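You operate a simulated robot arm through the tools that you are given. There is no shell and no other tool. Be economical: measure what you need, move in short steps, check, and stop when the job is done.

Carry out the task below with a simulated two-armed robot. There is one attempt and no reset: what you move stays moved.

TASK
Clamp the pine block against the glued block so the joint can set.
Fine: bench clamp held steady with the other hand while the jaw slides up; blue lever locked.

It is judged by the outcome, as a careful person would: the job done as asked, and still so three seconds after it is handed in. It fails if anything else is knocked over, pushed out of place, dropped, spilled or broken.

THE ROBOT
Two 7-joint arms with two-finger grippers on one trunk, on a base that drives. Base frame: it is fixed to the floor where the robot stands at the start and does not move with it; the origin is under the middle of the robot, x ahead of it, y to its left, z up; the surface under the hand at the start is at about z = 0.78. Readings come in m, degrees, newtons and seconds.
The left shoulder is at the start at [0.064, 0.164, 1.028], the right one opposite. With the tool pointing down near the work surface each hand reaches from about 0.32 to 0.76 m from the robot's upright axis, wherever it stands, measured 20 degrees to its own side. Places, roughly: blue clamp lever [0.5, 0.4, 0.8]; clamp bed [0.5, 0.7, 0.8]; clamp jaw [0.5, 0.6, 0.9]. Payload 2.45 kg a hand.
Tool frame (each hand has its own): the origin (TCP) lies between the finger pads and is the grasp point; the fingertips stand 0.026 m ahead of it; z points along the fingers, y is the line along which they close. Largest opening 0.096 m; the body of the gripper starts 0.069 m behind the TCP.
Orientation is that of the tool frame in the base frame, as a unit quaternion [w, x, y, z]. With the fingers straight down and closing along the base's y, the tool's x points along the base's -x, its y along +y and its z along -z.

THE INTERFACE
- The arms move only by the tool move_arm. It takes "left_motion", "right_motion" or both (then of equal length, played together; a hand with none holds still); each is a list of rows, each an object (a shift or turn left out is 0, a gripper value left out holds the last) with "delta_rot": the turn, a rotation vector about the base's x, y, z in degrees, a list of three; "travel": the shift along the base's x, y, z in m, a list of three; "grip": the gripper command, from -1 (shut) to 1 (fully open), values between in proportion. In form: [{"delta_rot": [rx, ry, rz], "travel": [dx, dy, dz], "grip": grip}, ...]. A call has 1 to 10 rows; each row is the pose to reach, as a shift and turn from the pose commanded when the call began. Rows are played at 5 a second. More than 0.05 m and 8.6 degrees between two rows, or a gripper value outside its range, and nothing of the call is played. A pose out of reach is approached as far as the arm can. The call stops where the force on the tool passes 60 N (or 10 N more than at its start, if that is more) or the arm is blocked; 0.2 s more then pass. The fingers move at their own pace and stop on an object; they squeeze with about 43 N. The grip force told is the motor's: it shows also when the fingers shut on nothing. Time passes only in rows, and 0.2 s behind the last, so rows that repeat a pose let the fingers close. The reply holds the time, the measured pose of the TCP, the force on the tool along the base axes, the opening and the grip force, in the units named above and with some noise, with the torque about the TCP (base axes, N m) and any sound that the robot's microphone picked up.
- Cameras (640 x 400 px; columns grow to the right, rows downward): "scene" is now at [0.1706, 0.0409, 1.4785]; the picture's right is [0.57, -0.82, -0.00], its down [-0.68, -0.47, -0.56] and it looks along [0.46, 0.32, -0.83] (base axes); focal length 261 px, centre (320, 200). "left" rides on the left gripper at [0.082, -0.003, -0.098] in its tool frame; the picture's right is [0.04, 1.00, 0.00], its down [-0.73, 0.03, -0.68] and it looks along [-0.68, 0.03, 0.73] (tool axes); focal length 256 px, centre (320, 200). "right" rides on the right gripper at [0.082, 0.003, -0.098] in its tool frame; the picture's right is [-0.04, 1.00, 0.00], its down [-0.73, -0.03, -0.68] and it looks along [-0.68, -0.03, 0.73] (tool axes); focal length 256 px, centre (320, 200). There is no depth. A picture from a camera that has moved, and an enlarged one, comes with that camera's place and axes in the base frame and with its lens. The place of the scene camera against the robot may be out by one fixed shift of up to 0.025 m in any direction.
- grab_frame(camera): a new picture of that camera. No time passes.
- lift_body(by): slides the trunk up (or, below 0, down) by that many m; the arms and the scene camera ride with it, the base frame stays. It gives what a move gives, with no picture.
- roll_base(legs): drives the robot by 1 to 6 legs, each [ahead, left, turn to the left] in m, m and degrees, along the robot's own axes; the way and the turn of a leg run together, so that a leg with both is an arc; at most 1.5 m and 180 degrees a leg. The arms and the cameras ride along, it lands a little off, and it stops where it bumps. It gives what a move gives.
- aim_head(pan, tilt): turns the head with the scene camera to pan (to the left, within 120 degrees either way) and tilt (down, from -29 to 69), counted from straight ahead of the robot. It gives what a move gives.
- inspect(camera, box): a new picture of the part [left, top, right, bottom] of that camera's present view, enlarged. No time passes.
- finish_job(): hands the job in; it is judged then, once.

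Work in short steps. Places have to be worked out from the pictures, the camera data and where the tool is seen: move nearer, look again, correct. Check each grasp and each placing, and mend what went wrong. You have 120 turns and 92 pictures in all, those below and enlarged ones among them. Open the grippers and draw the arms clear of the work before you hand the job in, unless the task says otherwise; then end with one line.

The tools are called after "Emit:" as name(argument=value, ...) on one line, values as JSON. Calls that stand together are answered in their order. move_arm: Moves the arms, as the interface text tells. Its arguments: {"type":"object","properties":{"left_motion":{"type":"array","items":{"type":"object","properties":{"delta_rot":{"type":"array","items":{"type":"number"}},"travel":{"type":"array","items":{"type":"number"}},"grip":{"type":"number"}}}},"right_motion":{"type":"array","items":{"type":"object","properties":{"delta_rot":{"type":"array","items":{"type":"number"}},"travel":{"type":"array","items":{"type":"number"}},"grip":{"type":"number"}}}}},"required":[]} The other tools are called the same way: lift_body (by) slides the trunk up or down; roll_base (legs) drives the base; aim_head (pan, tilt) turns the head that bears the scene camera; grab_frame (camera) takes a picture; inspect (camera, box) takes an enlarged picture of a part of a camera's view; finish_job () hands the job in.

At the start:

```text
time_s: 0.0
left_ee_pos: [0.4295, 0.4695, 1.1051]
left_tcp_rot: [0.0, 0.0, 1.0, 0.0]
left_wrist_force: [-0.3, 0.0, -1.4]
left_moment: [0.0, 0.02, 0.04]
left_finger_gap: 0.0961
left_gripper_force: 0.0
right_ee_pos: [0.4525, 0.0277, 1.0462]
right_tcp_rot: [-0.001, -0.001, 1.0, -0.001]
right_wrist_force: [0.0, -0.4, 0.3]
right_moment: [-0.04, 0.01, 0.0]
right_finger_gap: 0.0959
right_gripper_force: 0.0
trunk travel left (down, up): [-0.2, 0.367]
robot x, y, heading: [-0.0014, -0.0005, -0.1]
head pan, tilt: [34.6, 55.8]
```

scene: 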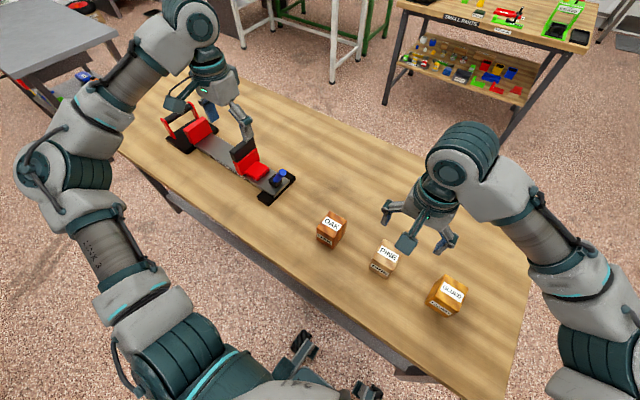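
right: 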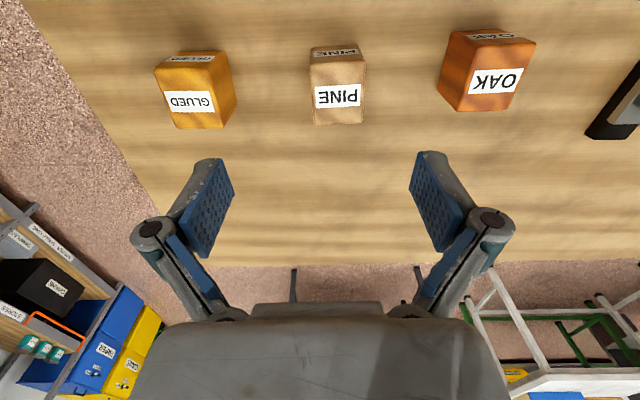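
left: 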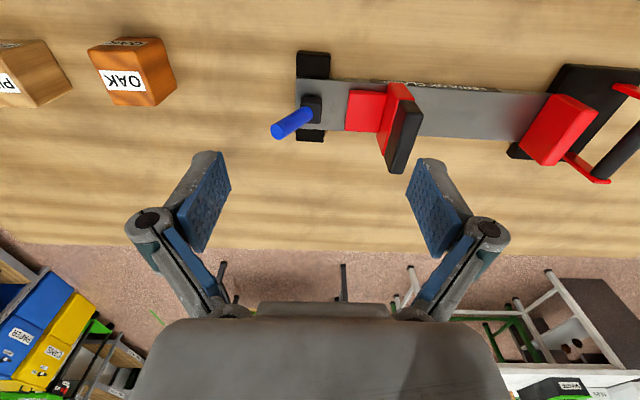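

I'll start with closer looks at the clamp and the blocks.

Emit:
inspect(camera="left", box=[240, 20, 640, 220])

Emit:
inspect(camera="scene", box=[140, 80, 320, 220])

Emit:
inspect(camera="scene", box=[300, 190, 500, 330])

```text
1.60 times, centred on (440, 120) of left
camera zoom: at [0.3494, 0.4665, 1.205], right [-0.04, 1.0, 0.0], down [0.73, 0.03, 0.68], along [0.68, 0.03, -0.73], focal length 410 px, centre (128, 328)
```

zoom: 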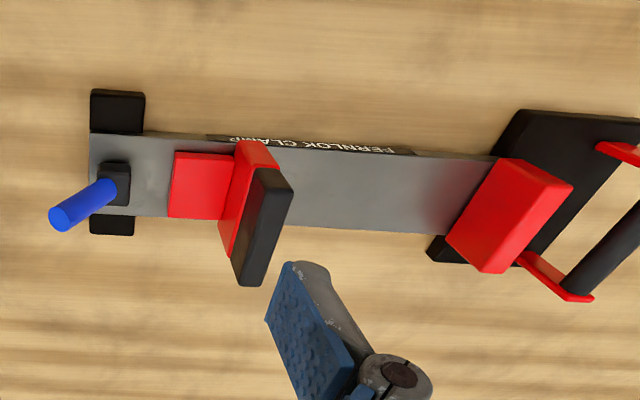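

```text
2.86 times, centred on (230, 150) of scene
camera zoom: at [0.1706, 0.0409, 1.4785], right [0.57, -0.82, 0.0], down [-0.68, -0.47, -0.56], along [0.46, 0.32, -0.83], focal length 745 px, centre (577, 343)
```

zoom: 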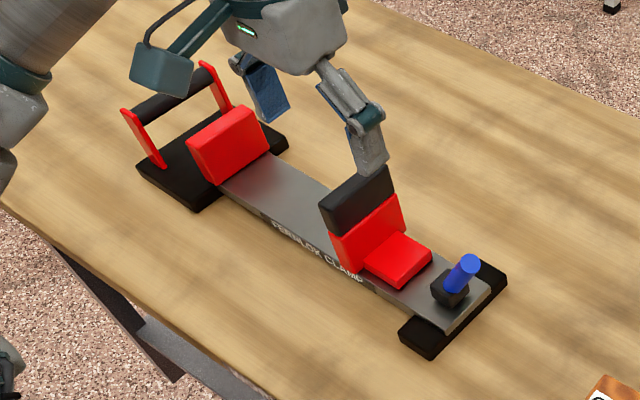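

```text
2.86 times, centred on (400, 260) of scene
camera zoom: at [0.1706, 0.0409, 1.4785], right [0.57, -0.82, 0.0], down [-0.68, -0.47, -0.56], along [0.46, 0.32, -0.83], focal length 745 px, centre (91, 29)
```

zoom: 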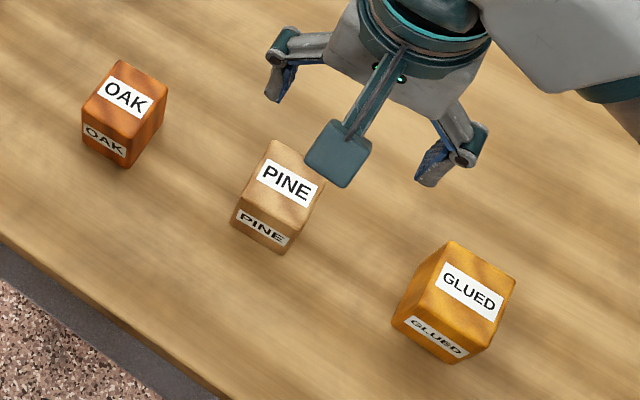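

The clamp runs along y: the fixed jaw and handle are at about y 0.8–0.9, the sliding jaw at about y 0.57 and the lever at about y 0.45. I'll zoom on the blocks to see which faces carry glue.

Emit:
inspect(camera="right", box=[120, 20, 560, 150])

Emit:
inspect(camera="left", box=[270, 30, 430, 190])

```text
1.45 times, centred on (340, 85) of right
camera zoom: at [0.3713, 0.0327, 1.1448], right [0.04, 1.0, 0.0], down [0.73, -0.03, 0.68], along [0.68, -0.03, -0.73], focal length 372 px, centre (291, 367)
```

zoom: 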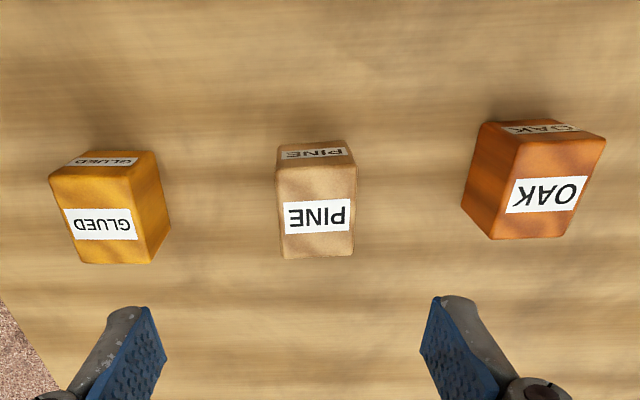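

```text
2.50 times, centred on (350, 110) of left
camera zoom: at [0.3494, 0.4665, 1.205], right [-0.04, 1.0, 0.0], down [0.73, 0.03, 0.68], along [0.68, 0.03, -0.73], focal length 640 px, centre (245, 425)
```

zoom: 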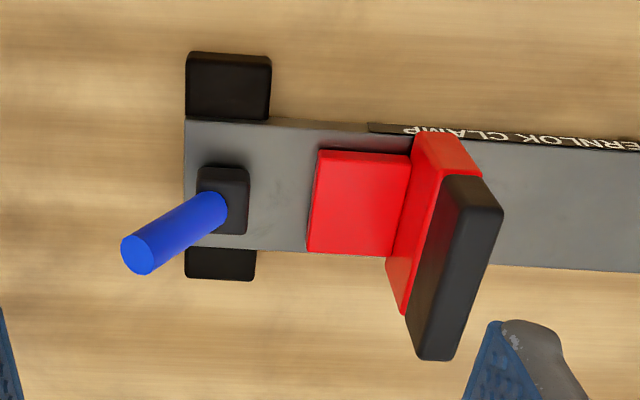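

The blocks are about 0.06 wide and look taller than that, roughly 0.08. I'll bring the right hand over the GLUED block for a precise look.

Emit:
move_arm(right_motion=[{"travel": [0.01, -0.045, -0.01]}, {"travel": [0.02, -0.09, -0.02]}, {"travel": [0.025, -0.135, -0.035]}, {"travel": [0.025, -0.142, -0.046]}])

Emit:
grab_frame(camera="right")

Emit:
grab_frame(camera="scene")

```text
time_s: 1.0
left_ee_pos: [0.4268, 0.469, 1.1077]
left_tcp_rot: [0.001, 0.0, 1.0, 0.0]
left_wrist_force: [0.0, -0.7, 0.5]
left_moment: [0.0, 0.05, -0.03]
left_finger_gap: 0.0958
left_gripper_force: 0.0
right_ee_pos: [0.4717, -0.1152, 1.0011]
right_tcp_rot: [0.001, 0.0, 1.0, 0.0]
right_wrist_force: [-0.2, -0.2, -0.6]
right_moment: [-0.01, -0.01, -0.01]
right_finger_gap: 0.0958
right_gripper_force: 0.0
trunk travel left (down, up): [-0.2, 0.367]
robot x, y, heading: [-0.0011, -0.0009, 0.3]
head pan, tilt: [34.6, 55.8]
```

```text
83 pictures are left
camera right: at [0.3915, -0.1111, 1.0999], right [0.04, 1.0, 0.0], down [0.73, -0.03, 0.68], along [0.68, -0.03, -0.73], focal length 256 px, centre (320, 200)
```

right: 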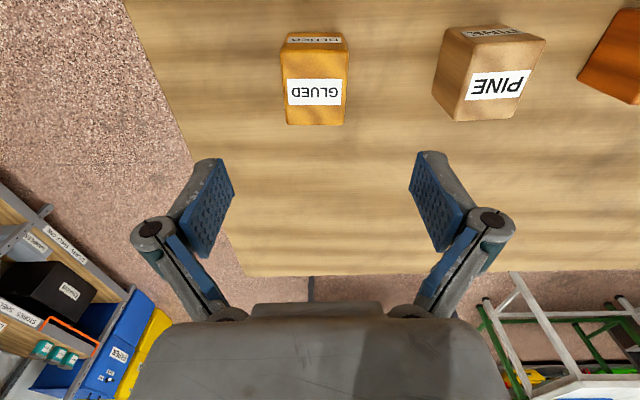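

```text
82 pictures are left
camera scene: at [0.171, 0.0394, 1.4785], right [0.57, -0.82, 0.0], down [-0.68, -0.47, -0.56], along [0.46, 0.32, -0.83], focal length 261 px, centre (320, 200)
```

scene: 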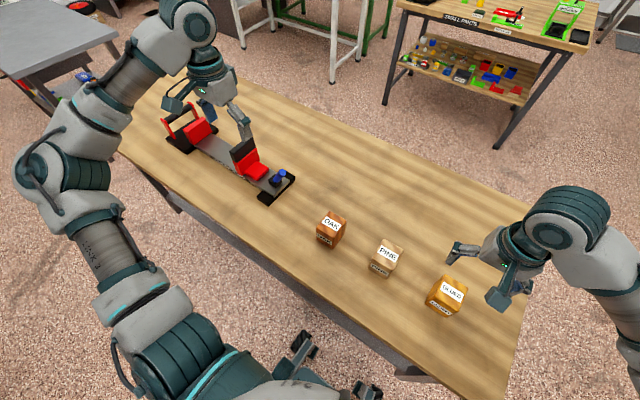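

The GLUED block's top centre is at about (0.482, -0.120) with its top at about z 0.85, and it is nearly aligned with the axes. I'll turn the right gripper 90° so it closes along x, which keeps the fingers out from between the blocks and jaws when placing.

Emit:
move_arm(right_motion=[{"delta_rot": [0, 0, 8.5]}, {"delta_rot": [0, 0, 17]}, {"delta_rot": [0, 0, 25.5]}, {"delta_rot": [0, 0, 34]}, {"delta_rot": [0, 0, 42.5]}, {"delta_rot": [0, 0, 51]}, {"delta_rot": [0, 0, 59.5]}, {"delta_rot": [0, 0, 68]}, {"delta_rot": [0, 0, 76.5]}, {"delta_rot": [0, 0, 85]}])

Emit:
grab_frame(camera="right")

```text
time_s: 3.2
left_ee_pos: [0.4269, 0.4679, 1.1078]
left_tcp_rot: [0.001, 0.0, 1.0, 0.001]
left_wrist_force: [-0.3, -0.1, -0.1]
left_moment: [0.03, 0.02, -0.04]
left_finger_gap: 0.096
left_gripper_force: 0.0
right_ee_pos: [0.4739, -0.1167, 1.0012]
right_tcp_rot: [0.0, -0.676, 0.737, 0.002]
right_wrist_force: [0.3, -0.4, -0.1]
right_moment: [-0.01, 0.01, -0.02]
right_finger_gap: 0.0958
right_gripper_force: 0.1
trunk travel left (down, up): [-0.2, 0.367]
robot x, y, heading: [0.0031, 0.0029, 0.1]
head pan, tilt: [34.6, 55.8]
```

```text
81 pictures are left
camera right: at [0.4645, -0.1963, 1.1005], right [-0.99, 0.12, 0.0], down [0.09, 0.73, 0.68], along [0.08, 0.68, -0.73], focal length 256 px, centre (320, 200)
```

right: 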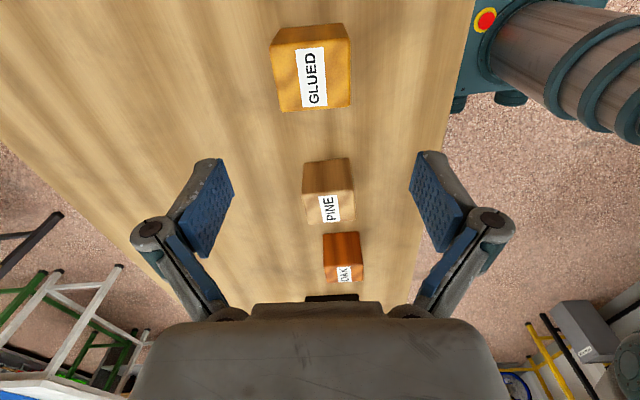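

The turn worked and the block measures about 0.07 along x, centred at (0.479, -0.120) with almost no yaw. I'll finish the turn and descend to z 0.90 first.

Emit:
move_arm(right_motion=[{"delta_rot": [0, 0, 5], "travel": [0.005, -0.003, 0], "grip": 1}, {"delta_rot": [0, 0, 5], "travel": [0.005, -0.003, -0.05], "grip": 1}, {"delta_rot": [0, 0, 5], "travel": [0.005, -0.003, -0.1], "grip": 1}])

Emit:
grab_frame(camera="right")

```text
time_s: 4.0
left_ee_pos: [0.4273, 0.4672, 1.1087]
left_tcp_rot: [0.001, 0.0, 1.0, 0.001]
left_wrist_force: [-0.3, -0.2, -0.1]
left_moment: [0.01, 0.03, -0.01]
left_finger_gap: 0.0959
left_gripper_force: 0.0
right_ee_pos: [0.4795, -0.1196, 0.9013]
right_tcp_rot: [-0.001, 0.707, -0.707, -0.001]
right_wrist_force: [-0.3, 0.0, 0.4]
right_moment: [0.0, 0.02, 0.01]
right_finger_gap: 0.0958
right_gripper_force: 0.1
trunk travel left (down, up): [-0.2, 0.367]
robot x, y, heading: [0.0003, -0.0004, 0.1]
head pan, tilt: [34.6, 55.8]
```

```text
80 pictures are left
camera right: at [0.4769, -0.2011, 1.0004], right [-1.0, 0.04, 0.0], down [0.03, 0.73, 0.68], along [0.03, 0.68, -0.73], focal length 256 px, centre (320, 200)
```

right: 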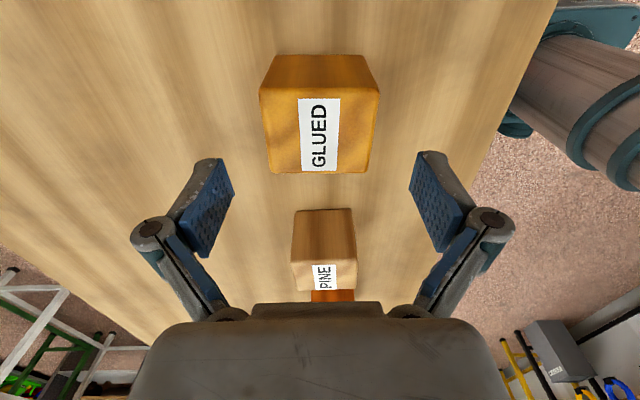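

The block is centred between the fingers. I'll go down to z 0.825 and close.

Emit:
move_arm(right_motion=[{"travel": [0, 0, -0.04], "grip": 1}, {"travel": [0, 0, -0.076], "grip": 1}, {"travel": [0, 0, -0.076], "grip": -1}, {"travel": [0, 0, -0.076], "grip": -1}, {"travel": [0, 0, -0.076], "grip": -1}])

Emit:
grab_frame(camera="right")

```text
time_s: 5.2
left_ee_pos: [0.4264, 0.4666, 1.1082]
left_tcp_rot: [0.001, 0.0, 1.0, 0.0]
left_wrist_force: [-0.5, 0.0, 0.6]
left_moment: [0.0, 0.02, 0.02]
left_finger_gap: 0.0959
left_gripper_force: 0.0
right_ee_pos: [0.4791, -0.119, 0.8263]
right_tcp_rot: [-0.001, 0.707, -0.707, -0.002]
right_wrist_force: [-1.6, -0.4, 2.1]
right_moment: [0.06, -0.12, -0.02]
right_finger_gap: 0.0698
right_gripper_force: 43.3
trunk travel left (down, up): [-0.2, 0.367]
robot x, y, heading: [-0.0012, 0.0028, 0.0]
head pan, tilt: [34.6, 55.8]
```

```text
79 pictures are left
camera right: at [0.4774, -0.2002, 0.9257], right [-1.0, 0.04, 0.0], down [0.03, 0.73, 0.68], along [0.03, 0.68, -0.73], focal length 256 px, centre (320, 200)
```

right: 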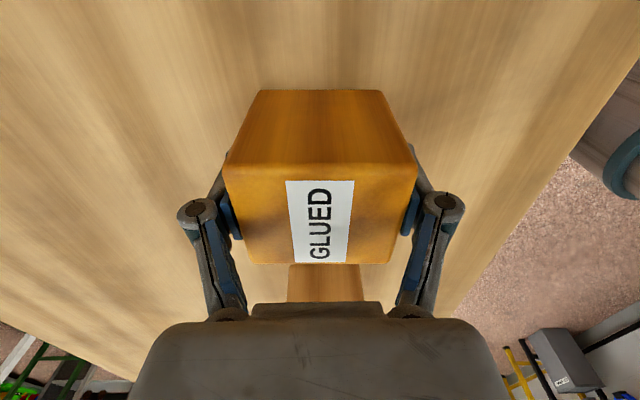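

GLUED is gripped (gap 0.070, 43 N). I'll lift it clear before driving the base left.

Emit:
move_arm(right_motion=[{"travel": [0, 0, 0.05]}, {"travel": [0, 0, 0.1]}, {"travel": [0, 0, 0.15]}, {"travel": [0, 0, 0.19]}])

Emit:
roll_base(legs=[[0, 0.5, 0]])

Emit:
grab_frame(camera="scene")

Emit:
grab_frame(camera="right")

Emit:
grab_frame(camera="left")

```text
time_s: 6.2
left_ee_pos: [0.4259, 0.4672, 1.108]
left_tcp_rot: [0.002, 0.0, 1.0, 0.001]
left_wrist_force: [0.1, -0.3, 0.0]
left_moment: [0.01, -0.02, -0.01]
left_finger_gap: 0.0959
left_gripper_force: 0.1
right_ee_pos: [0.4784, -0.1172, 1.0166]
right_tcp_rot: [0.0, -0.707, 0.707, 0.001]
right_wrist_force: [-0.2, 0.6, -1.7]
right_moment: [0.02, 0.01, 0.02]
right_finger_gap: 0.0703
right_gripper_force: 43.0
trunk travel left (down, up): [-0.2, 0.367]
robot x, y, heading: [-0.0025, 0.0019, 0.1]
head pan, tilt: [34.6, 55.8]
```

```text
time_s: 9.2
left_ee_pos: [0.4244, 0.9551, 1.1138]
left_tcp_rot: [0.002, 0.001, 1.0, 0.007]
left_wrist_force: [0.0, -0.4, -0.6]
left_moment: [-0.03, 0.03, -0.04]
left_finger_gap: 0.0963
left_gripper_force: 0.0
right_ee_pos: [0.4801, 0.3708, 1.0141]
right_tcp_rot: [-0.004, 0.707, -0.707, -0.006]
right_wrist_force: [1.1, -0.3, -1.6]
right_moment: [-0.02, 0.0, 0.03]
right_finger_gap: 0.0695
right_gripper_force: 43.3
trunk travel left (down, up): [-0.2, 0.367]
robot x, y, heading: [0.0018, 0.5036, -0.1]
head pan, tilt: [34.6, 55.8]
```

```text
78 pictures are left
camera scene: at [0.1703, 0.5212, 1.479], right [0.57, -0.82, -0.01], down [-0.68, -0.46, -0.56], along [0.46, 0.33, -0.83], focal length 261 px, centre (320, 200)
```

scene: 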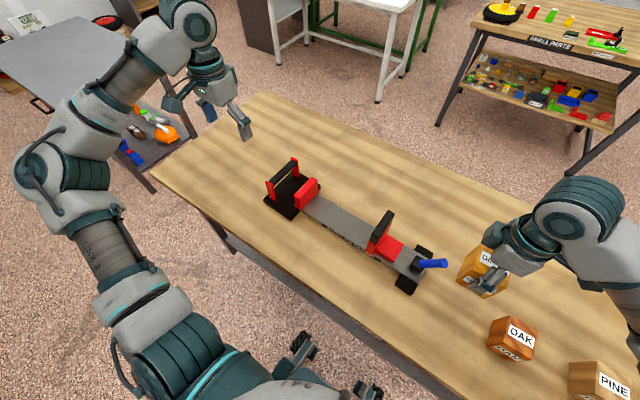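

```text
77 pictures are left
camera right: at [0.4775, 0.2884, 1.1108], right [-1.0, 0.04, 0.0], down [0.03, 0.72, 0.69], along [0.02, 0.69, -0.72], focal length 256 px, centre (320, 200)
```

right: 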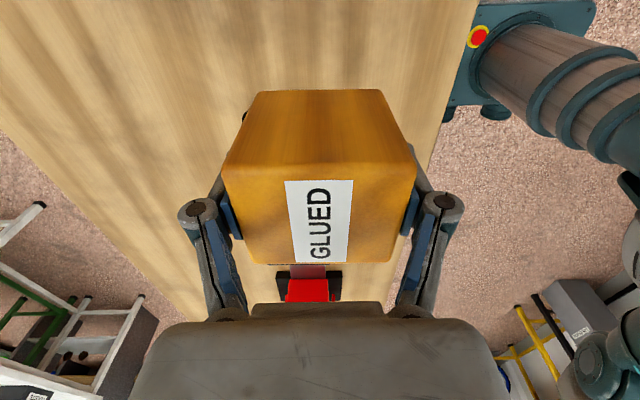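

```text
76 pictures are left
camera left: at [0.3442, 0.9503, 1.2131], right [-0.04, 1.0, 0.01], down [0.73, 0.02, 0.68], along [0.68, 0.04, -0.73], focal length 256 px, centre (320, 200)
```

left: 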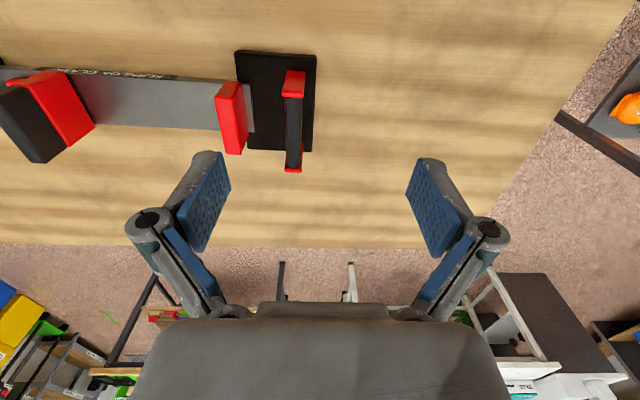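

Next I'll measure the fixed jaw and handle in the left camera, and the whole clamp in the scene view.

Emit:
inspect(camera="left", box=[0, 30, 340, 200])

Emit:
inspect(camera="scene", box=[250, 140, 460, 300])

```text
1.88 times, centred on (170, 115) of left
camera zoom: at [0.3442, 0.9503, 1.2131], right [-0.04, 1.0, 0.01], down [0.73, 0.02, 0.68], along [0.68, 0.04, -0.73], focal length 482 px, centre (602, 360)
```

zoom: 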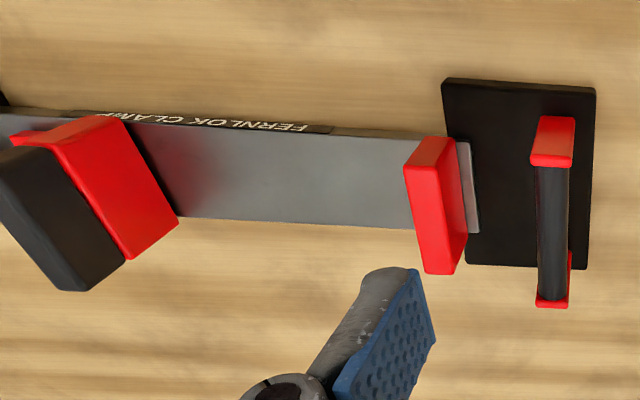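

```text
2.50 times, centred on (355, 220) of scene
camera zoom: at [0.1703, 0.5212, 1.479], right [0.57, -0.82, -0.01], down [-0.68, -0.46, -0.56], along [0.46, 0.33, -0.83], focal length 652 px, centre (232, 150)
```

zoom: 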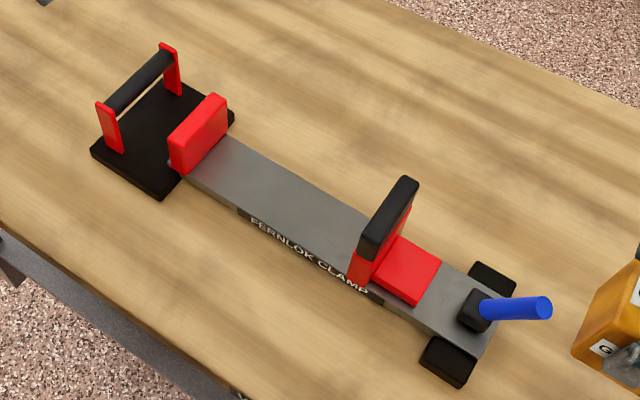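

Estimates: the bed spans x 0.482–0.559 (centre 0.52) with its top at about z 0.81, and the fixed jaw's inner face is at about y 0.818. I'll carry GLUED high along the clamp and stop short of the fixed jaw.

Emit:
move_arm(right_motion=[{"travel": [0.01, 0.02, 0.035]}, {"travel": [0.02, 0.07, 0.035]}, {"travel": [0.03, 0.12, 0.035]}, {"travel": [0.04, 0.17, 0.035]}, {"travel": [0.04, 0.22, 0.035]}, {"travel": [0.04, 0.27, 0.035]}, {"travel": [0.04, 0.32, 0.02]}, {"travel": [0.04, 0.36, 0.0]}, {"travel": [0.04, 0.4, -0.02]}])

Emit:
grab_frame(camera="left")

Emit:
grab_frame(camera="scene")

```text
refused: row 2 steps farther than a row can; nothing moved
```

```text
73 pictures are left
camera left: at [0.3442, 0.9503, 1.2131], right [-0.04, 1.0, 0.01], down [0.73, 0.02, 0.68], along [0.68, 0.04, -0.73], focal length 256 px, centre (320, 200)
```

left: 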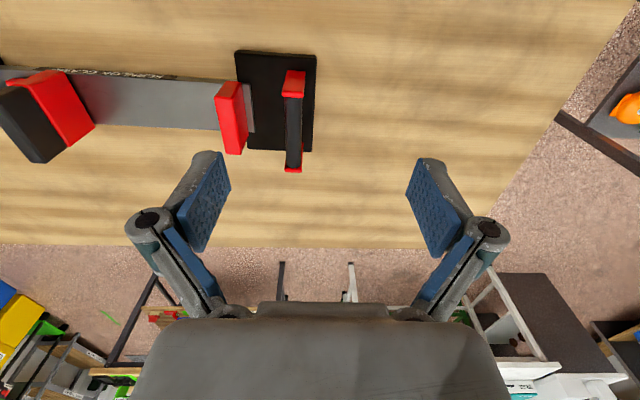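

```text
72 pictures are left
camera scene: at [0.1703, 0.5212, 1.479], right [0.57, -0.82, -0.01], down [-0.68, -0.46, -0.56], along [0.46, 0.33, -0.83], focal length 261 px, centre (320, 200)
```

scene: 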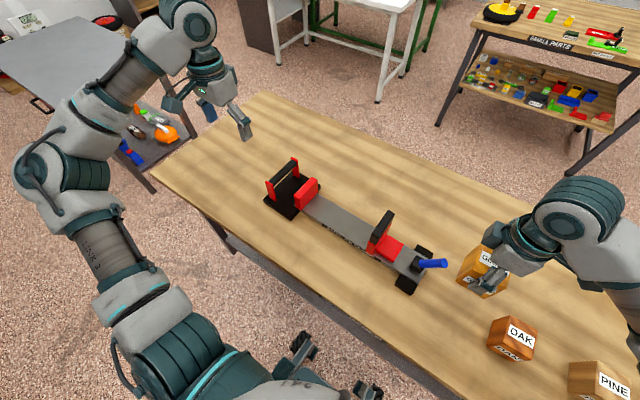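

The steps were slightly over the limit, so nothing moved. I'll retry with steps under 0.05.

Emit:
move_arm(right_motion=[{"travel": [0.01, 0.02, 0.035]}, {"travel": [0.02, 0.066, 0.035]}, {"travel": [0.03, 0.112, 0.035]}, {"travel": [0.04, 0.158, 0.035]}, {"travel": [0.04, 0.205, 0.035]}, {"travel": [0.04, 0.252, 0.035]}, {"travel": [0.04, 0.3, 0.03]}, {"travel": [0.04, 0.345, 0.015]}, {"travel": [0.04, 0.39, 0.0]}])

Emit:
grab_frame(camera="left")

Emit:
grab_frame(camera="right")

```text
time_s: 11.2
left_ee_pos: [0.4188, 0.972, 1.1092]
left_tcp_rot: [0.004, 0.0, 1.0, -0.002]
left_wrist_force: [-0.2, 0.5, -0.1]
left_moment: [0.0, -0.05, 0.01]
left_finger_gap: 0.0962
left_gripper_force: 0.1
right_ee_pos: [0.4586, 0.7262, 0.9989]
right_tcp_rot: [0.001, -0.707, 0.707, -0.001]
right_wrist_force: [-0.1, 0.7, -1.8]
right_moment: [-0.04, -0.06, 0.01]
right_finger_gap: 0.0695
right_gripper_force: 44.0
right hand out of reach, approached as far as the arm can: row 7, 8, 9
trunk travel left (down, up): [-0.2, 0.367]
robot x, y, heading: [-0.0008, 0.4987, -0.0]
head pan, tilt: [34.6, 55.8]
```

```text
71 pictures are left
camera left: at [0.3374, 0.9684, 1.2087], right [-0.04, 1.0, 0.0], down [0.73, 0.03, 0.69], along [0.69, 0.03, -0.73], focal length 256 px, centre (320, 200)
```

left: 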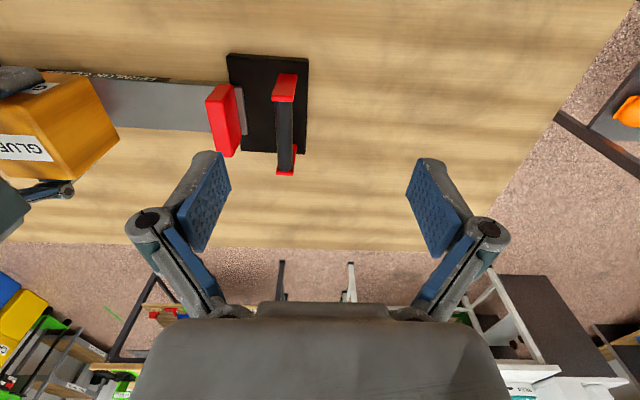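

```text
70 pictures are left
camera right: at [0.4556, 0.6442, 1.0984], right [-1.0, 0.04, 0.0], down [0.03, 0.73, 0.68], along [0.03, 0.68, -0.73], focal length 256 px, centre (320, 200)
```

right: 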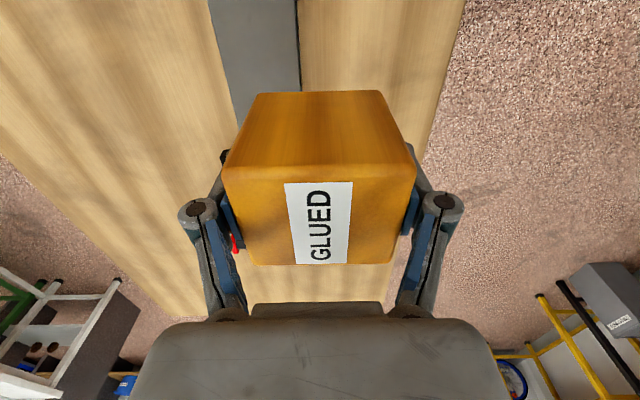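

The right hand hit its reach limit at y 0.726. I'll drive the base 0.22 m further left.

Emit:
roll_base(legs=[[0, 0.22, 0]])

Emit:
grab_frame(camera="scene")

Emit:
grab_frame(camera="right")

```text
time_s: 12.8
left_ee_pos: [0.4192, 1.1877, 1.1097]
left_tcp_rot: [0.003, -0.002, 1.0, 0.001]
left_wrist_force: [-0.1, 0.5, 0.4]
left_moment: [-0.03, 0.01, -0.01]
left_finger_gap: 0.0959
left_gripper_force: 0.1
right_ee_pos: [0.4586, 0.9411, 0.9983]
right_tcp_rot: [0.0, 0.709, -0.705, 0.0]
right_wrist_force: [-0.7, 0.0, -2.1]
right_moment: [-0.02, 0.01, 0.01]
right_finger_gap: 0.0692
right_gripper_force: 42.7
trunk travel left (down, up): [-0.2, 0.367]
robot x, y, heading: [-0.0005, 0.7154, 0.4]
head pan, tilt: [34.6, 55.8]
```

```text
69 pictures are left
camera scene: at [0.1692, 0.7584, 1.4785], right [0.57, -0.82, 0.0], down [-0.68, -0.47, -0.56], along [0.46, 0.32, -0.83], focal length 261 px, centre (320, 200)
```

scene: 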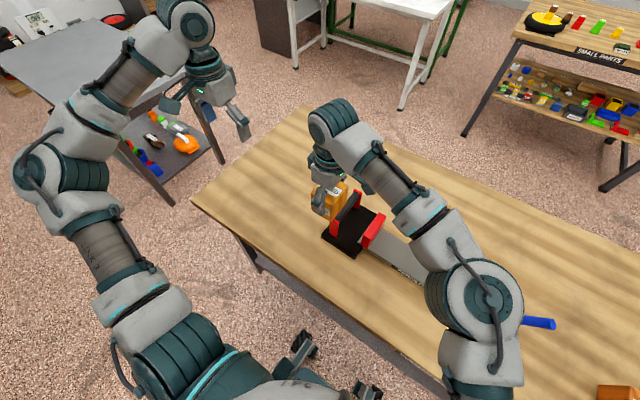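

```text
68 pictures are left
camera right: at [0.4564, 0.8601, 1.097], right [-1.0, 0.04, 0.0], down [0.03, 0.73, 0.68], along [0.03, 0.68, -0.73], focal length 256 px, centre (320, 200)
```

right: 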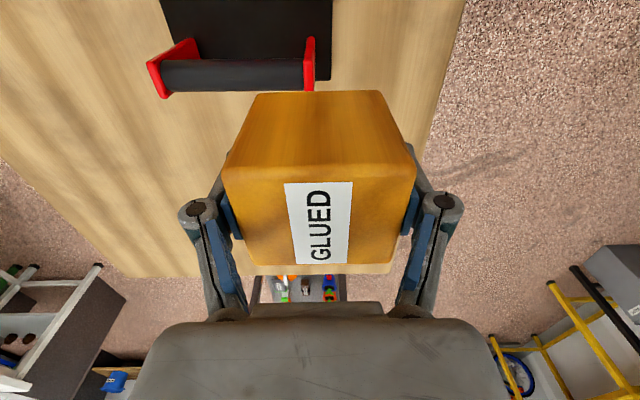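

The hand is now beyond the handle. I'll bring it back over the bed near the fixed jaw, keeping height.

Emit:
move_arm(right_motion=[{"travel": [0.015, -0.04, 0.0]}, {"travel": [0.03, -0.08, 0.0]}, {"travel": [0.045, -0.12, 0.0]}, {"travel": [0.06, -0.16, 0.0]}, {"travel": [0.06, -0.181, 0.0]}, {"travel": [0.06, -0.181, 0.0]}])

Emit:
grab_frame(camera="right")

Emit:
grab_frame(camera="left")

Emit:
inspect(camera="scene", box=[280, 140, 480, 300])

```text
time_s: 14.2
left_ee_pos: [0.4169, 1.179, 1.1163]
left_tcp_rot: [0.005, 0.0, 1.0, 0.004]
left_wrist_force: [0.5, -0.2, 0.4]
left_moment: [0.01, 0.01, 0.02]
left_finger_gap: 0.0959
left_gripper_force: 0.2
right_ee_pos: [0.5146, 0.7511, 1.0025]
right_tcp_rot: [-0.004, 0.708, -0.706, -0.001]
right_wrist_force: [0.9, -0.5, -1.5]
right_moment: [0.01, 0.03, -0.02]
right_finger_gap: 0.0695
right_gripper_force: 42.9
trunk travel left (down, up): [-0.2, 0.367]
robot x, y, heading: [0.001, 0.7138, 0.4]
head pan, tilt: [34.6, 55.8]
```

```text
67 pictures are left
camera right: at [0.5116, 0.6702, 1.1], right [-1.0, 0.04, 0.0], down [0.03, 0.73, 0.69], along [0.03, 0.68, -0.73], focal length 256 px, centre (320, 200)
```

right: 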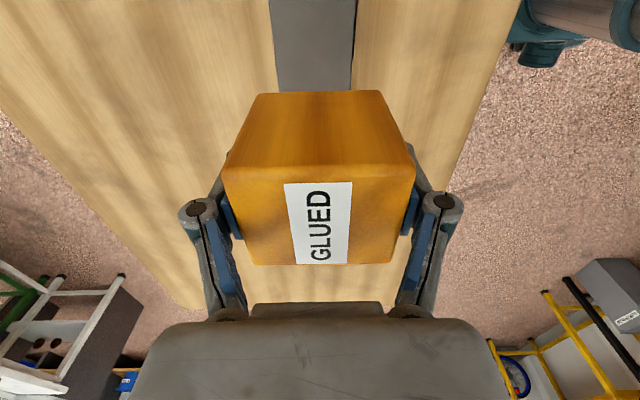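

```text
66 pictures are left
camera left: at [0.3339, 1.1735, 1.2136], right [-0.04, 1.0, 0.01], down [0.73, 0.03, 0.69], along [0.69, 0.03, -0.73], focal length 256 px, centre (320, 200)
```

left: 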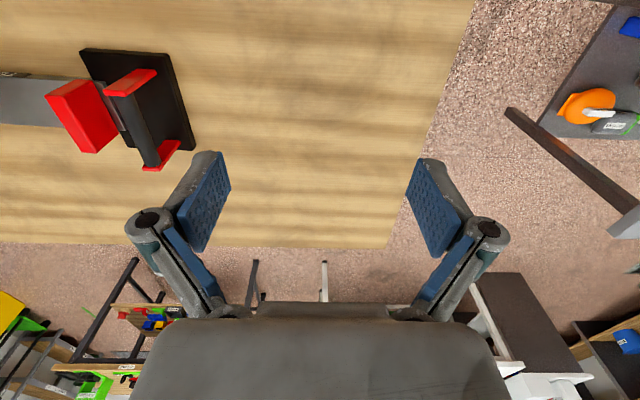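

```text
2.50 times, centred on (380, 220) of scene
camera zoom: at [0.1698, 0.7512, 1.4787], right [0.57, -0.82, 0.0], down [-0.68, -0.47, -0.56], along [0.46, 0.32, -0.83], focal length 652 px, centre (170, 150)
```

zoom: 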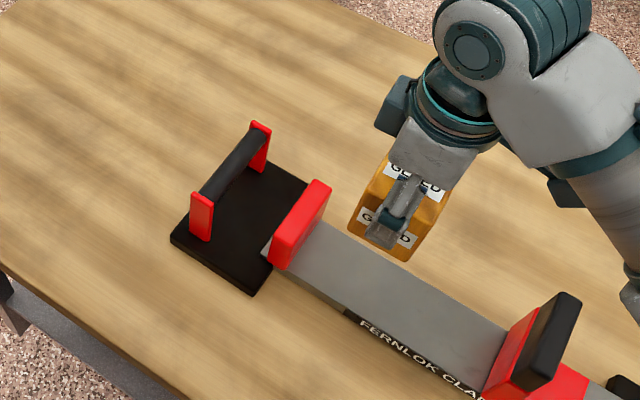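

The bed centre is at x 0.521, so I need +0.006 in x. I'll lower to just above the bed with a safe gap from the fixed jaw and look.

Emit:
move_arm(right_motion=[{"travel": [0.006, 0.01, -0.04]}, {"travel": [0.006, 0.02, -0.085]}, {"travel": [0.006, 0.02, -0.125]}, {"travel": [0.006, 0.02, -0.135]}])

Emit:
inspect(camera="scene", box=[320, 160, 480, 288])

Emit:
grab_frame(camera="right")

```text
time_s: 15.2
left_ee_pos: [0.4147, 1.181, 1.1138]
left_tcp_rot: [0.005, -0.002, 1.0, 0.002]
left_wrist_force: [0.2, 0.5, -0.1]
left_moment: [-0.03, 0.0, -0.01]
left_finger_gap: 0.0959
left_gripper_force: 0.0
right_ee_pos: [0.521, 0.7755, 0.8653]
right_tcp_rot: [-0.003, 0.709, -0.706, -0.002]
right_wrist_force: [0.9, -0.2, -1.6]
right_moment: [0.01, 0.05, 0.0]
right_finger_gap: 0.0694
right_gripper_force: 43.0
trunk travel left (down, up): [-0.2, 0.367]
robot x, y, heading: [-0.0002, 0.7178, 0.2]
head pan, tilt: [34.6, 55.8]
```

```text
3.12 times, centred on (400, 224) of scene
camera zoom: at [0.1698, 0.7522, 1.4787], right [0.57, -0.82, 0.0], down [-0.68, -0.47, -0.56], along [0.46, 0.32, -0.83], focal length 815 px, centre (70, 125)
```

zoom: 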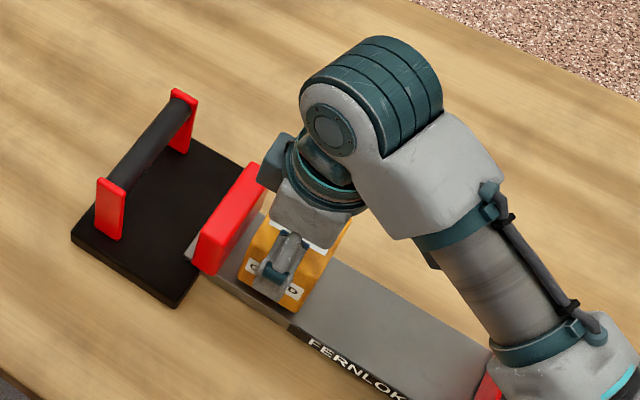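

```text
63 pictures are left
camera right: at [0.5176, 0.6936, 0.9634], right [-1.0, 0.04, 0.0], down [0.02, 0.73, 0.68], along [0.03, 0.68, -0.73], focal length 256 px, centre (320, 200)
```

right: 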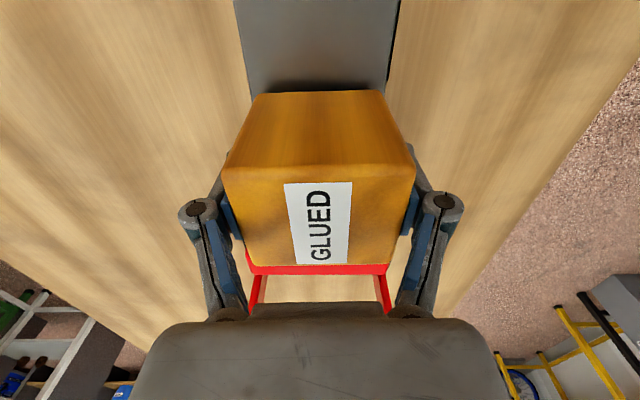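

Well aligned with the bed, and the red jaw is right behind the block. I'll lower in small steps to find contact.

Emit:
move_arm(right_motion=[{"travel": [0, 0, -0.004]}, {"travel": [0, 0, -0.008]}, {"travel": [0, 0, -0.008]}])

Emit:
grab_frame(camera="right")

```text
time_s: 16.0
left_ee_pos: [0.4158, 1.1806, 1.1144]
left_tcp_rot: [0.005, -0.002, 1.0, 0.003]
left_wrist_force: [0.3, -0.9, -0.5]
left_moment: [-0.02, 0.02, 0.0]
left_finger_gap: 0.0959
left_gripper_force: 0.0
right_ee_pos: [0.5213, 0.7741, 0.8571]
right_tcp_rot: [-0.003, 0.708, -0.706, -0.001]
right_wrist_force: [0.7, -0.5, 0.3]
right_moment: [-0.09, 0.1, 0.05]
right_finger_gap: 0.0694
right_gripper_force: 43.1
trunk travel left (down, up): [-0.2, 0.367]
robot x, y, heading: [-0.0002, 0.7151, 0.3]
head pan, tilt: [34.6, 55.8]
```

```text
62 pictures are left
camera right: at [0.5183, 0.6929, 0.9554], right [-1.0, 0.04, 0.0], down [0.02, 0.73, 0.68], along [0.03, 0.68, -0.73], focal length 256 px, centre (320, 200)
```

right: 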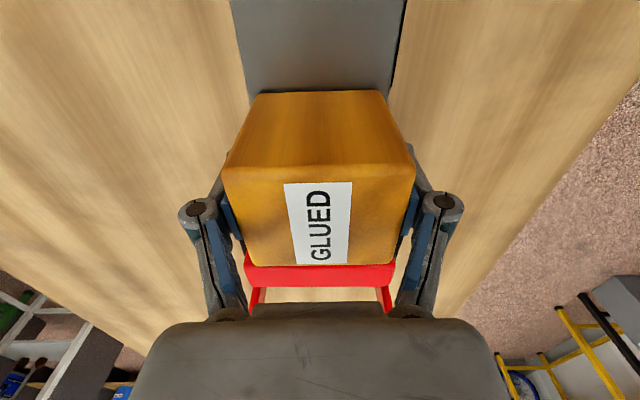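

The vertical force changed from -1.6 to +0.3 N, so the block is just resting on the bed. I'll slide it gently toward the fixed jaw.

Emit:
move_arm(right_motion=[{"travel": [0, 0.004, 0]}, {"travel": [0, 0.008, 0]}])

Emit:
grab_frame(camera="right")

```text
time_s: 16.6
left_ee_pos: [0.4153, 1.1838, 1.1122]
left_tcp_rot: [0.005, -0.001, 1.0, 0.002]
left_wrist_force: [-0.3, 0.7, 0.5]
left_moment: [0.02, 0.01, 0.01]
left_finger_gap: 0.096
left_gripper_force: 0.0
right_ee_pos: [0.5212, 0.7868, 0.8567]
right_tcp_rot: [-0.002, 0.708, -0.706, -0.001]
right_wrist_force: [0.5, 1.8, 2.2]
right_moment: [-0.02, 0.2, -0.05]
right_finger_gap: 0.0694
right_gripper_force: 43.5
trunk travel left (down, up): [-0.2, 0.367]
robot x, y, heading: [-0.0022, 0.7184, 0.3]
head pan, tilt: [34.6, 55.8]
```

```text
61 pictures are left
camera right: at [0.5186, 0.7054, 0.9555], right [-1.0, 0.04, 0.0], down [0.02, 0.73, 0.68], along [0.03, 0.68, -0.73], focal length 256 px, centre (320, 200)
```

right: 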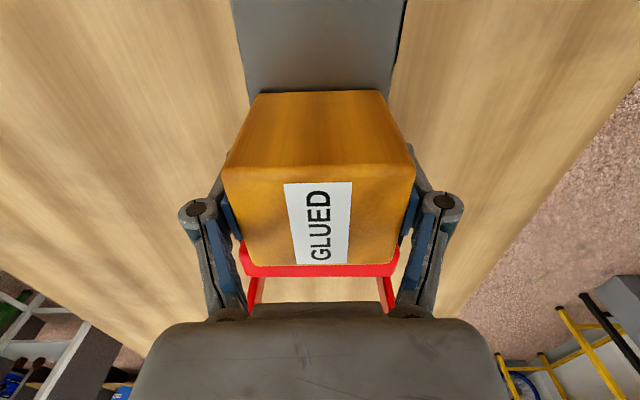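

Emit:
move_arm(right_motion=[{"travel": [0, 0.003, 0]}, {"travel": [0, 0.005, 0]}])

Emit:
inspect(camera="scene", box=[340, 180, 430, 252])

```text
time_s: 17.2
left_ee_pos: [0.4159, 1.1838, 1.1123]
left_tcp_rot: [0.005, -0.002, 1.0, 0.003]
left_wrist_force: [0.1, 0.0, 0.0]
left_moment: [0.01, 0.0, 0.01]
left_finger_gap: 0.096
left_gripper_force: 0.1
right_ee_pos: [0.5206, 0.7908, 0.8567]
right_tcp_rot: [-0.002, 0.708, -0.706, 0.0]
right_wrist_force: [-1.2, -4.8, -2.4]
right_moment: [0.01, -0.06, -0.14]
right_finger_gap: 0.0693
right_gripper_force: 42.3
trunk travel left (down, up): [-0.2, 0.367]
robot x, y, heading: [-0.0005, 0.7165, 0.3]
head pan, tilt: [34.6, 55.8]
```

```text
5.56 times, centred on (385, 216) of scene
camera zoom: at [0.1698, 0.757, 1.4785], right [0.57, -0.82, 0.0], down [-0.68, -0.47, -0.56], along [0.46, 0.32, -0.83], focal length 1449 px, centre (-41, 111)
```

zoom: 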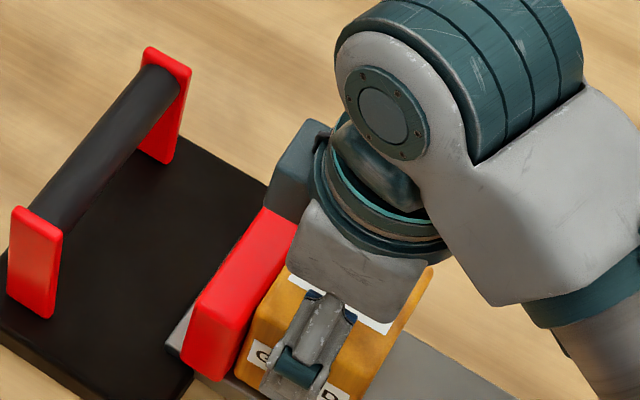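

Fy of -4.8 N shows the block is now against the fixed jaw. I'll release it and lift away.

Emit:
move_arm(right_motion=[{"travel": [0, 0, 0], "grip": 1}, {"travel": [0, 0, 0], "grip": 1}, {"travel": [0, 0, 0.05], "grip": 1}, {"travel": [0, 0, 0.1], "grip": 1}, {"travel": [0, 0, 0.15], "grip": 1}, {"travel": [0, -0.03, 0.18], "grip": 1}])

Emit:
grab_frame(camera="right")

```text
time_s: 18.6
left_ee_pos: [0.416, 1.1825, 1.1136]
left_tcp_rot: [0.006, -0.002, 1.0, 0.002]
left_wrist_force: [0.1, 0.3, 0.0]
left_moment: [0.02, 0.01, 0.02]
left_finger_gap: 0.0963
left_gripper_force: 0.1
right_ee_pos: [0.52, 0.7584, 1.0378]
right_tcp_rot: [-0.003, 0.709, -0.705, 0.001]
right_wrist_force: [0.4, -0.6, -0.6]
right_moment: [-0.02, 0.01, 0.01]
right_finger_gap: 0.0959
right_gripper_force: 0.0
trunk travel left (down, up): [-0.2, 0.367]
robot x, y, heading: [-0.0019, 0.7197, 0.4]
head pan, tilt: [34.6, 55.8]
```

```text
59 pictures are left
camera right: at [0.516, 0.6767, 1.1357], right [-1.0, 0.04, 0.0], down [0.02, 0.73, 0.68], along [0.03, 0.68, -0.73], focal length 256 px, centre (320, 200)
```

right: 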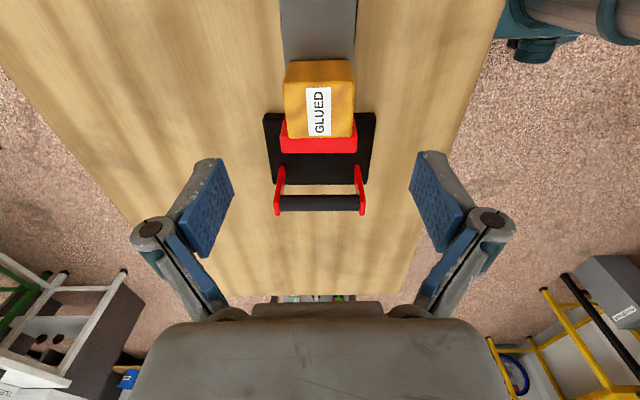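

GLUED sits squarely against the fixed jaw. I'll drive back right to fetch PINE.

Emit:
roll_base(legs=[[0, -0.71, 0]])

Emit:
move_arm(right_motion=[{"travel": [-0.01, 0, 0]}, {"travel": [-0.03, 0, 0]}])

Emit:
grab_frame(camera="right")

```text
time_s: 22.5
left_ee_pos: [0.4181, 0.4888, 1.1085]
left_tcp_rot: [0.004, -0.004, 1.0, -0.003]
left_wrist_force: [0.4, -0.4, -0.4]
left_moment: [-0.04, 0.0, 0.02]
left_finger_gap: 0.096
left_gripper_force: 0.1
right_ee_pos: [0.5233, 0.0643, 1.0367]
right_tcp_rot: [0.0, 0.711, -0.703, 0.002]
right_wrist_force: [-0.4, 0.8, 1.4]
right_moment: [-0.04, -0.04, -0.02]
right_finger_gap: 0.096
right_gripper_force: 0.1
trunk travel left (down, up): [-0.2, 0.367]
robot x, y, heading: [0.0018, 0.0103, 0.7]
head pan, tilt: [34.6, 55.8]
```

```text
time_s: 23.1
left_ee_pos: [0.4149, 0.4786, 1.1142]
left_tcp_rot: [0.006, -0.005, 1.0, 0.002]
left_wrist_force: [-0.3, -0.7, -0.8]
left_moment: [-0.02, 0.0, 0.04]
left_finger_gap: 0.0961
left_gripper_force: 0.1
right_ee_pos: [0.4908, 0.0548, 1.0399]
right_tcp_rot: [-0.005, 0.71, -0.704, 0.0]
right_wrist_force: [-1.3, -0.2, 0.5]
right_moment: [-0.03, -0.01, -0.02]
right_finger_gap: 0.096
right_gripper_force: 0.0
trunk travel left (down, up): [-0.2, 0.367]
robot x, y, heading: [0.0054, 0.0111, 0.4]
head pan, tilt: [34.6, 55.8]
```

```text
58 pictures are left
camera right: at [0.4877, -0.0265, 1.1376], right [-1.0, 0.03, -0.01], down [0.02, 0.73, 0.68], along [0.03, 0.68, -0.73], focal length 256 px, centre (320, 200)
```

right: 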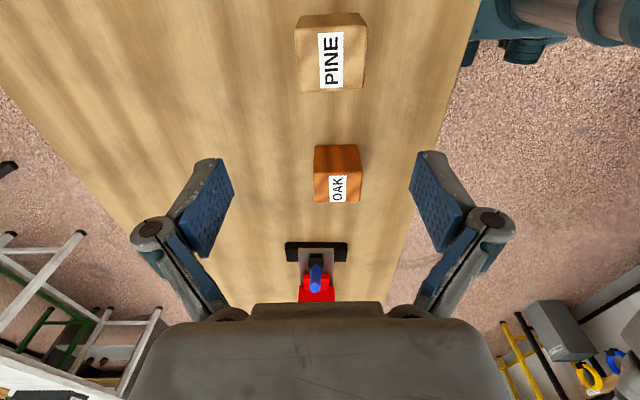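

PINE's top centre is at about (0.4815, 0.046). I'll align and descend to z 0.90.

Emit:
move_arm(right_motion=[{"travel": [-0.009, -0.009, -0.04], "grip": 1}, {"travel": [-0.009, -0.009, -0.085], "grip": 1}, {"travel": [-0.009, -0.009, -0.135], "grip": 1}])

Emit:
grab_frame(camera="right")

```text
time_s: 23.9
left_ee_pos: [0.414, 0.4752, 1.1157]
left_tcp_rot: [0.007, -0.005, 1.0, 0.004]
left_wrist_force: [-0.2, 0.1, 0.1]
left_moment: [0.02, -0.01, -0.02]
left_finger_gap: 0.0959
left_gripper_force: 0.0
right_ee_pos: [0.4809, 0.0431, 0.9038]
right_tcp_rot: [-0.006, 0.71, -0.705, -0.001]
right_wrist_force: [0.2, 0.3, -1.2]
right_moment: [0.02, -0.01, 0.05]
right_finger_gap: 0.0959
right_gripper_force: 0.1
trunk travel left (down, up): [-0.2, 0.367]
robot x, y, heading: [0.0064, 0.0107, 0.3]
head pan, tilt: [34.6, 55.8]
```

```text
57 pictures are left
camera right: at [0.479, -0.0388, 1.0026], right [-1.0, 0.03, -0.01], down [0.02, 0.73, 0.69], along [0.03, 0.68, -0.73], focal length 256 px, centre (320, 200)
```

right: 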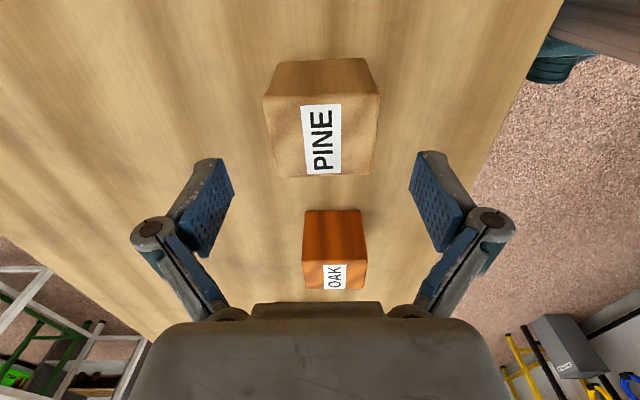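

Centred in x; a +0.004 shift in y is enough. I'll descend and grip.

Emit:
move_arm(right_motion=[{"travel": [0, 0.004, -0.04], "grip": 1}, {"travel": [0, 0.004, -0.078], "grip": 1}, {"travel": [0, 0.004, -0.078], "grip": -1}, {"travel": [0, 0.004, -0.078], "grip": -1}, {"travel": [0, 0.004, -0.078], "grip": -1}, {"travel": [0, 0.004, -0.03], "grip": -1}, {"travel": [0, 0.004, 0.02], "grip": -1}, {"travel": [0, 0.004, 0.07], "grip": -1}, {"travel": [0, 0.004, 0.115], "grip": -1}])

Emit:
grab_frame(camera="right")

```text
time_s: 25.9
left_ee_pos: [0.412, 0.4796, 1.1154]
left_tcp_rot: [0.007, -0.005, 1.0, 0.001]
left_wrist_force: [-0.4, -0.5, -0.4]
left_moment: [-0.01, -0.05, -0.01]
left_finger_gap: 0.0959
left_gripper_force: 0.1
right_ee_pos: [0.48, 0.0503, 1.0193]
right_tcp_rot: [-0.005, 0.71, -0.704, 0.002]
right_wrist_force: [0.2, 0.3, -2.4]
right_moment: [-0.01, 0.0, -0.01]
right_finger_gap: 0.0692
right_gripper_force: 42.9
trunk travel left (down, up): [-0.2, 0.367]
robot x, y, heading: [0.0038, 0.0078, 0.5]
head pan, tilt: [34.6, 55.8]
```

```text
56 pictures are left
camera right: at [0.4771, -0.0312, 1.1181], right [-1.0, 0.03, -0.01], down [0.02, 0.73, 0.68], along [0.03, 0.68, -0.73], focal length 256 px, centre (320, 200)
```

right: 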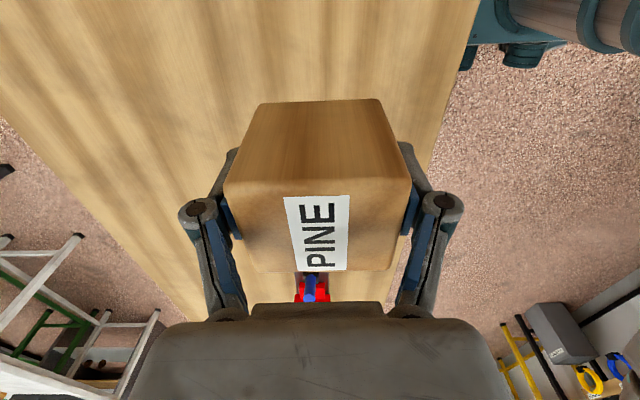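

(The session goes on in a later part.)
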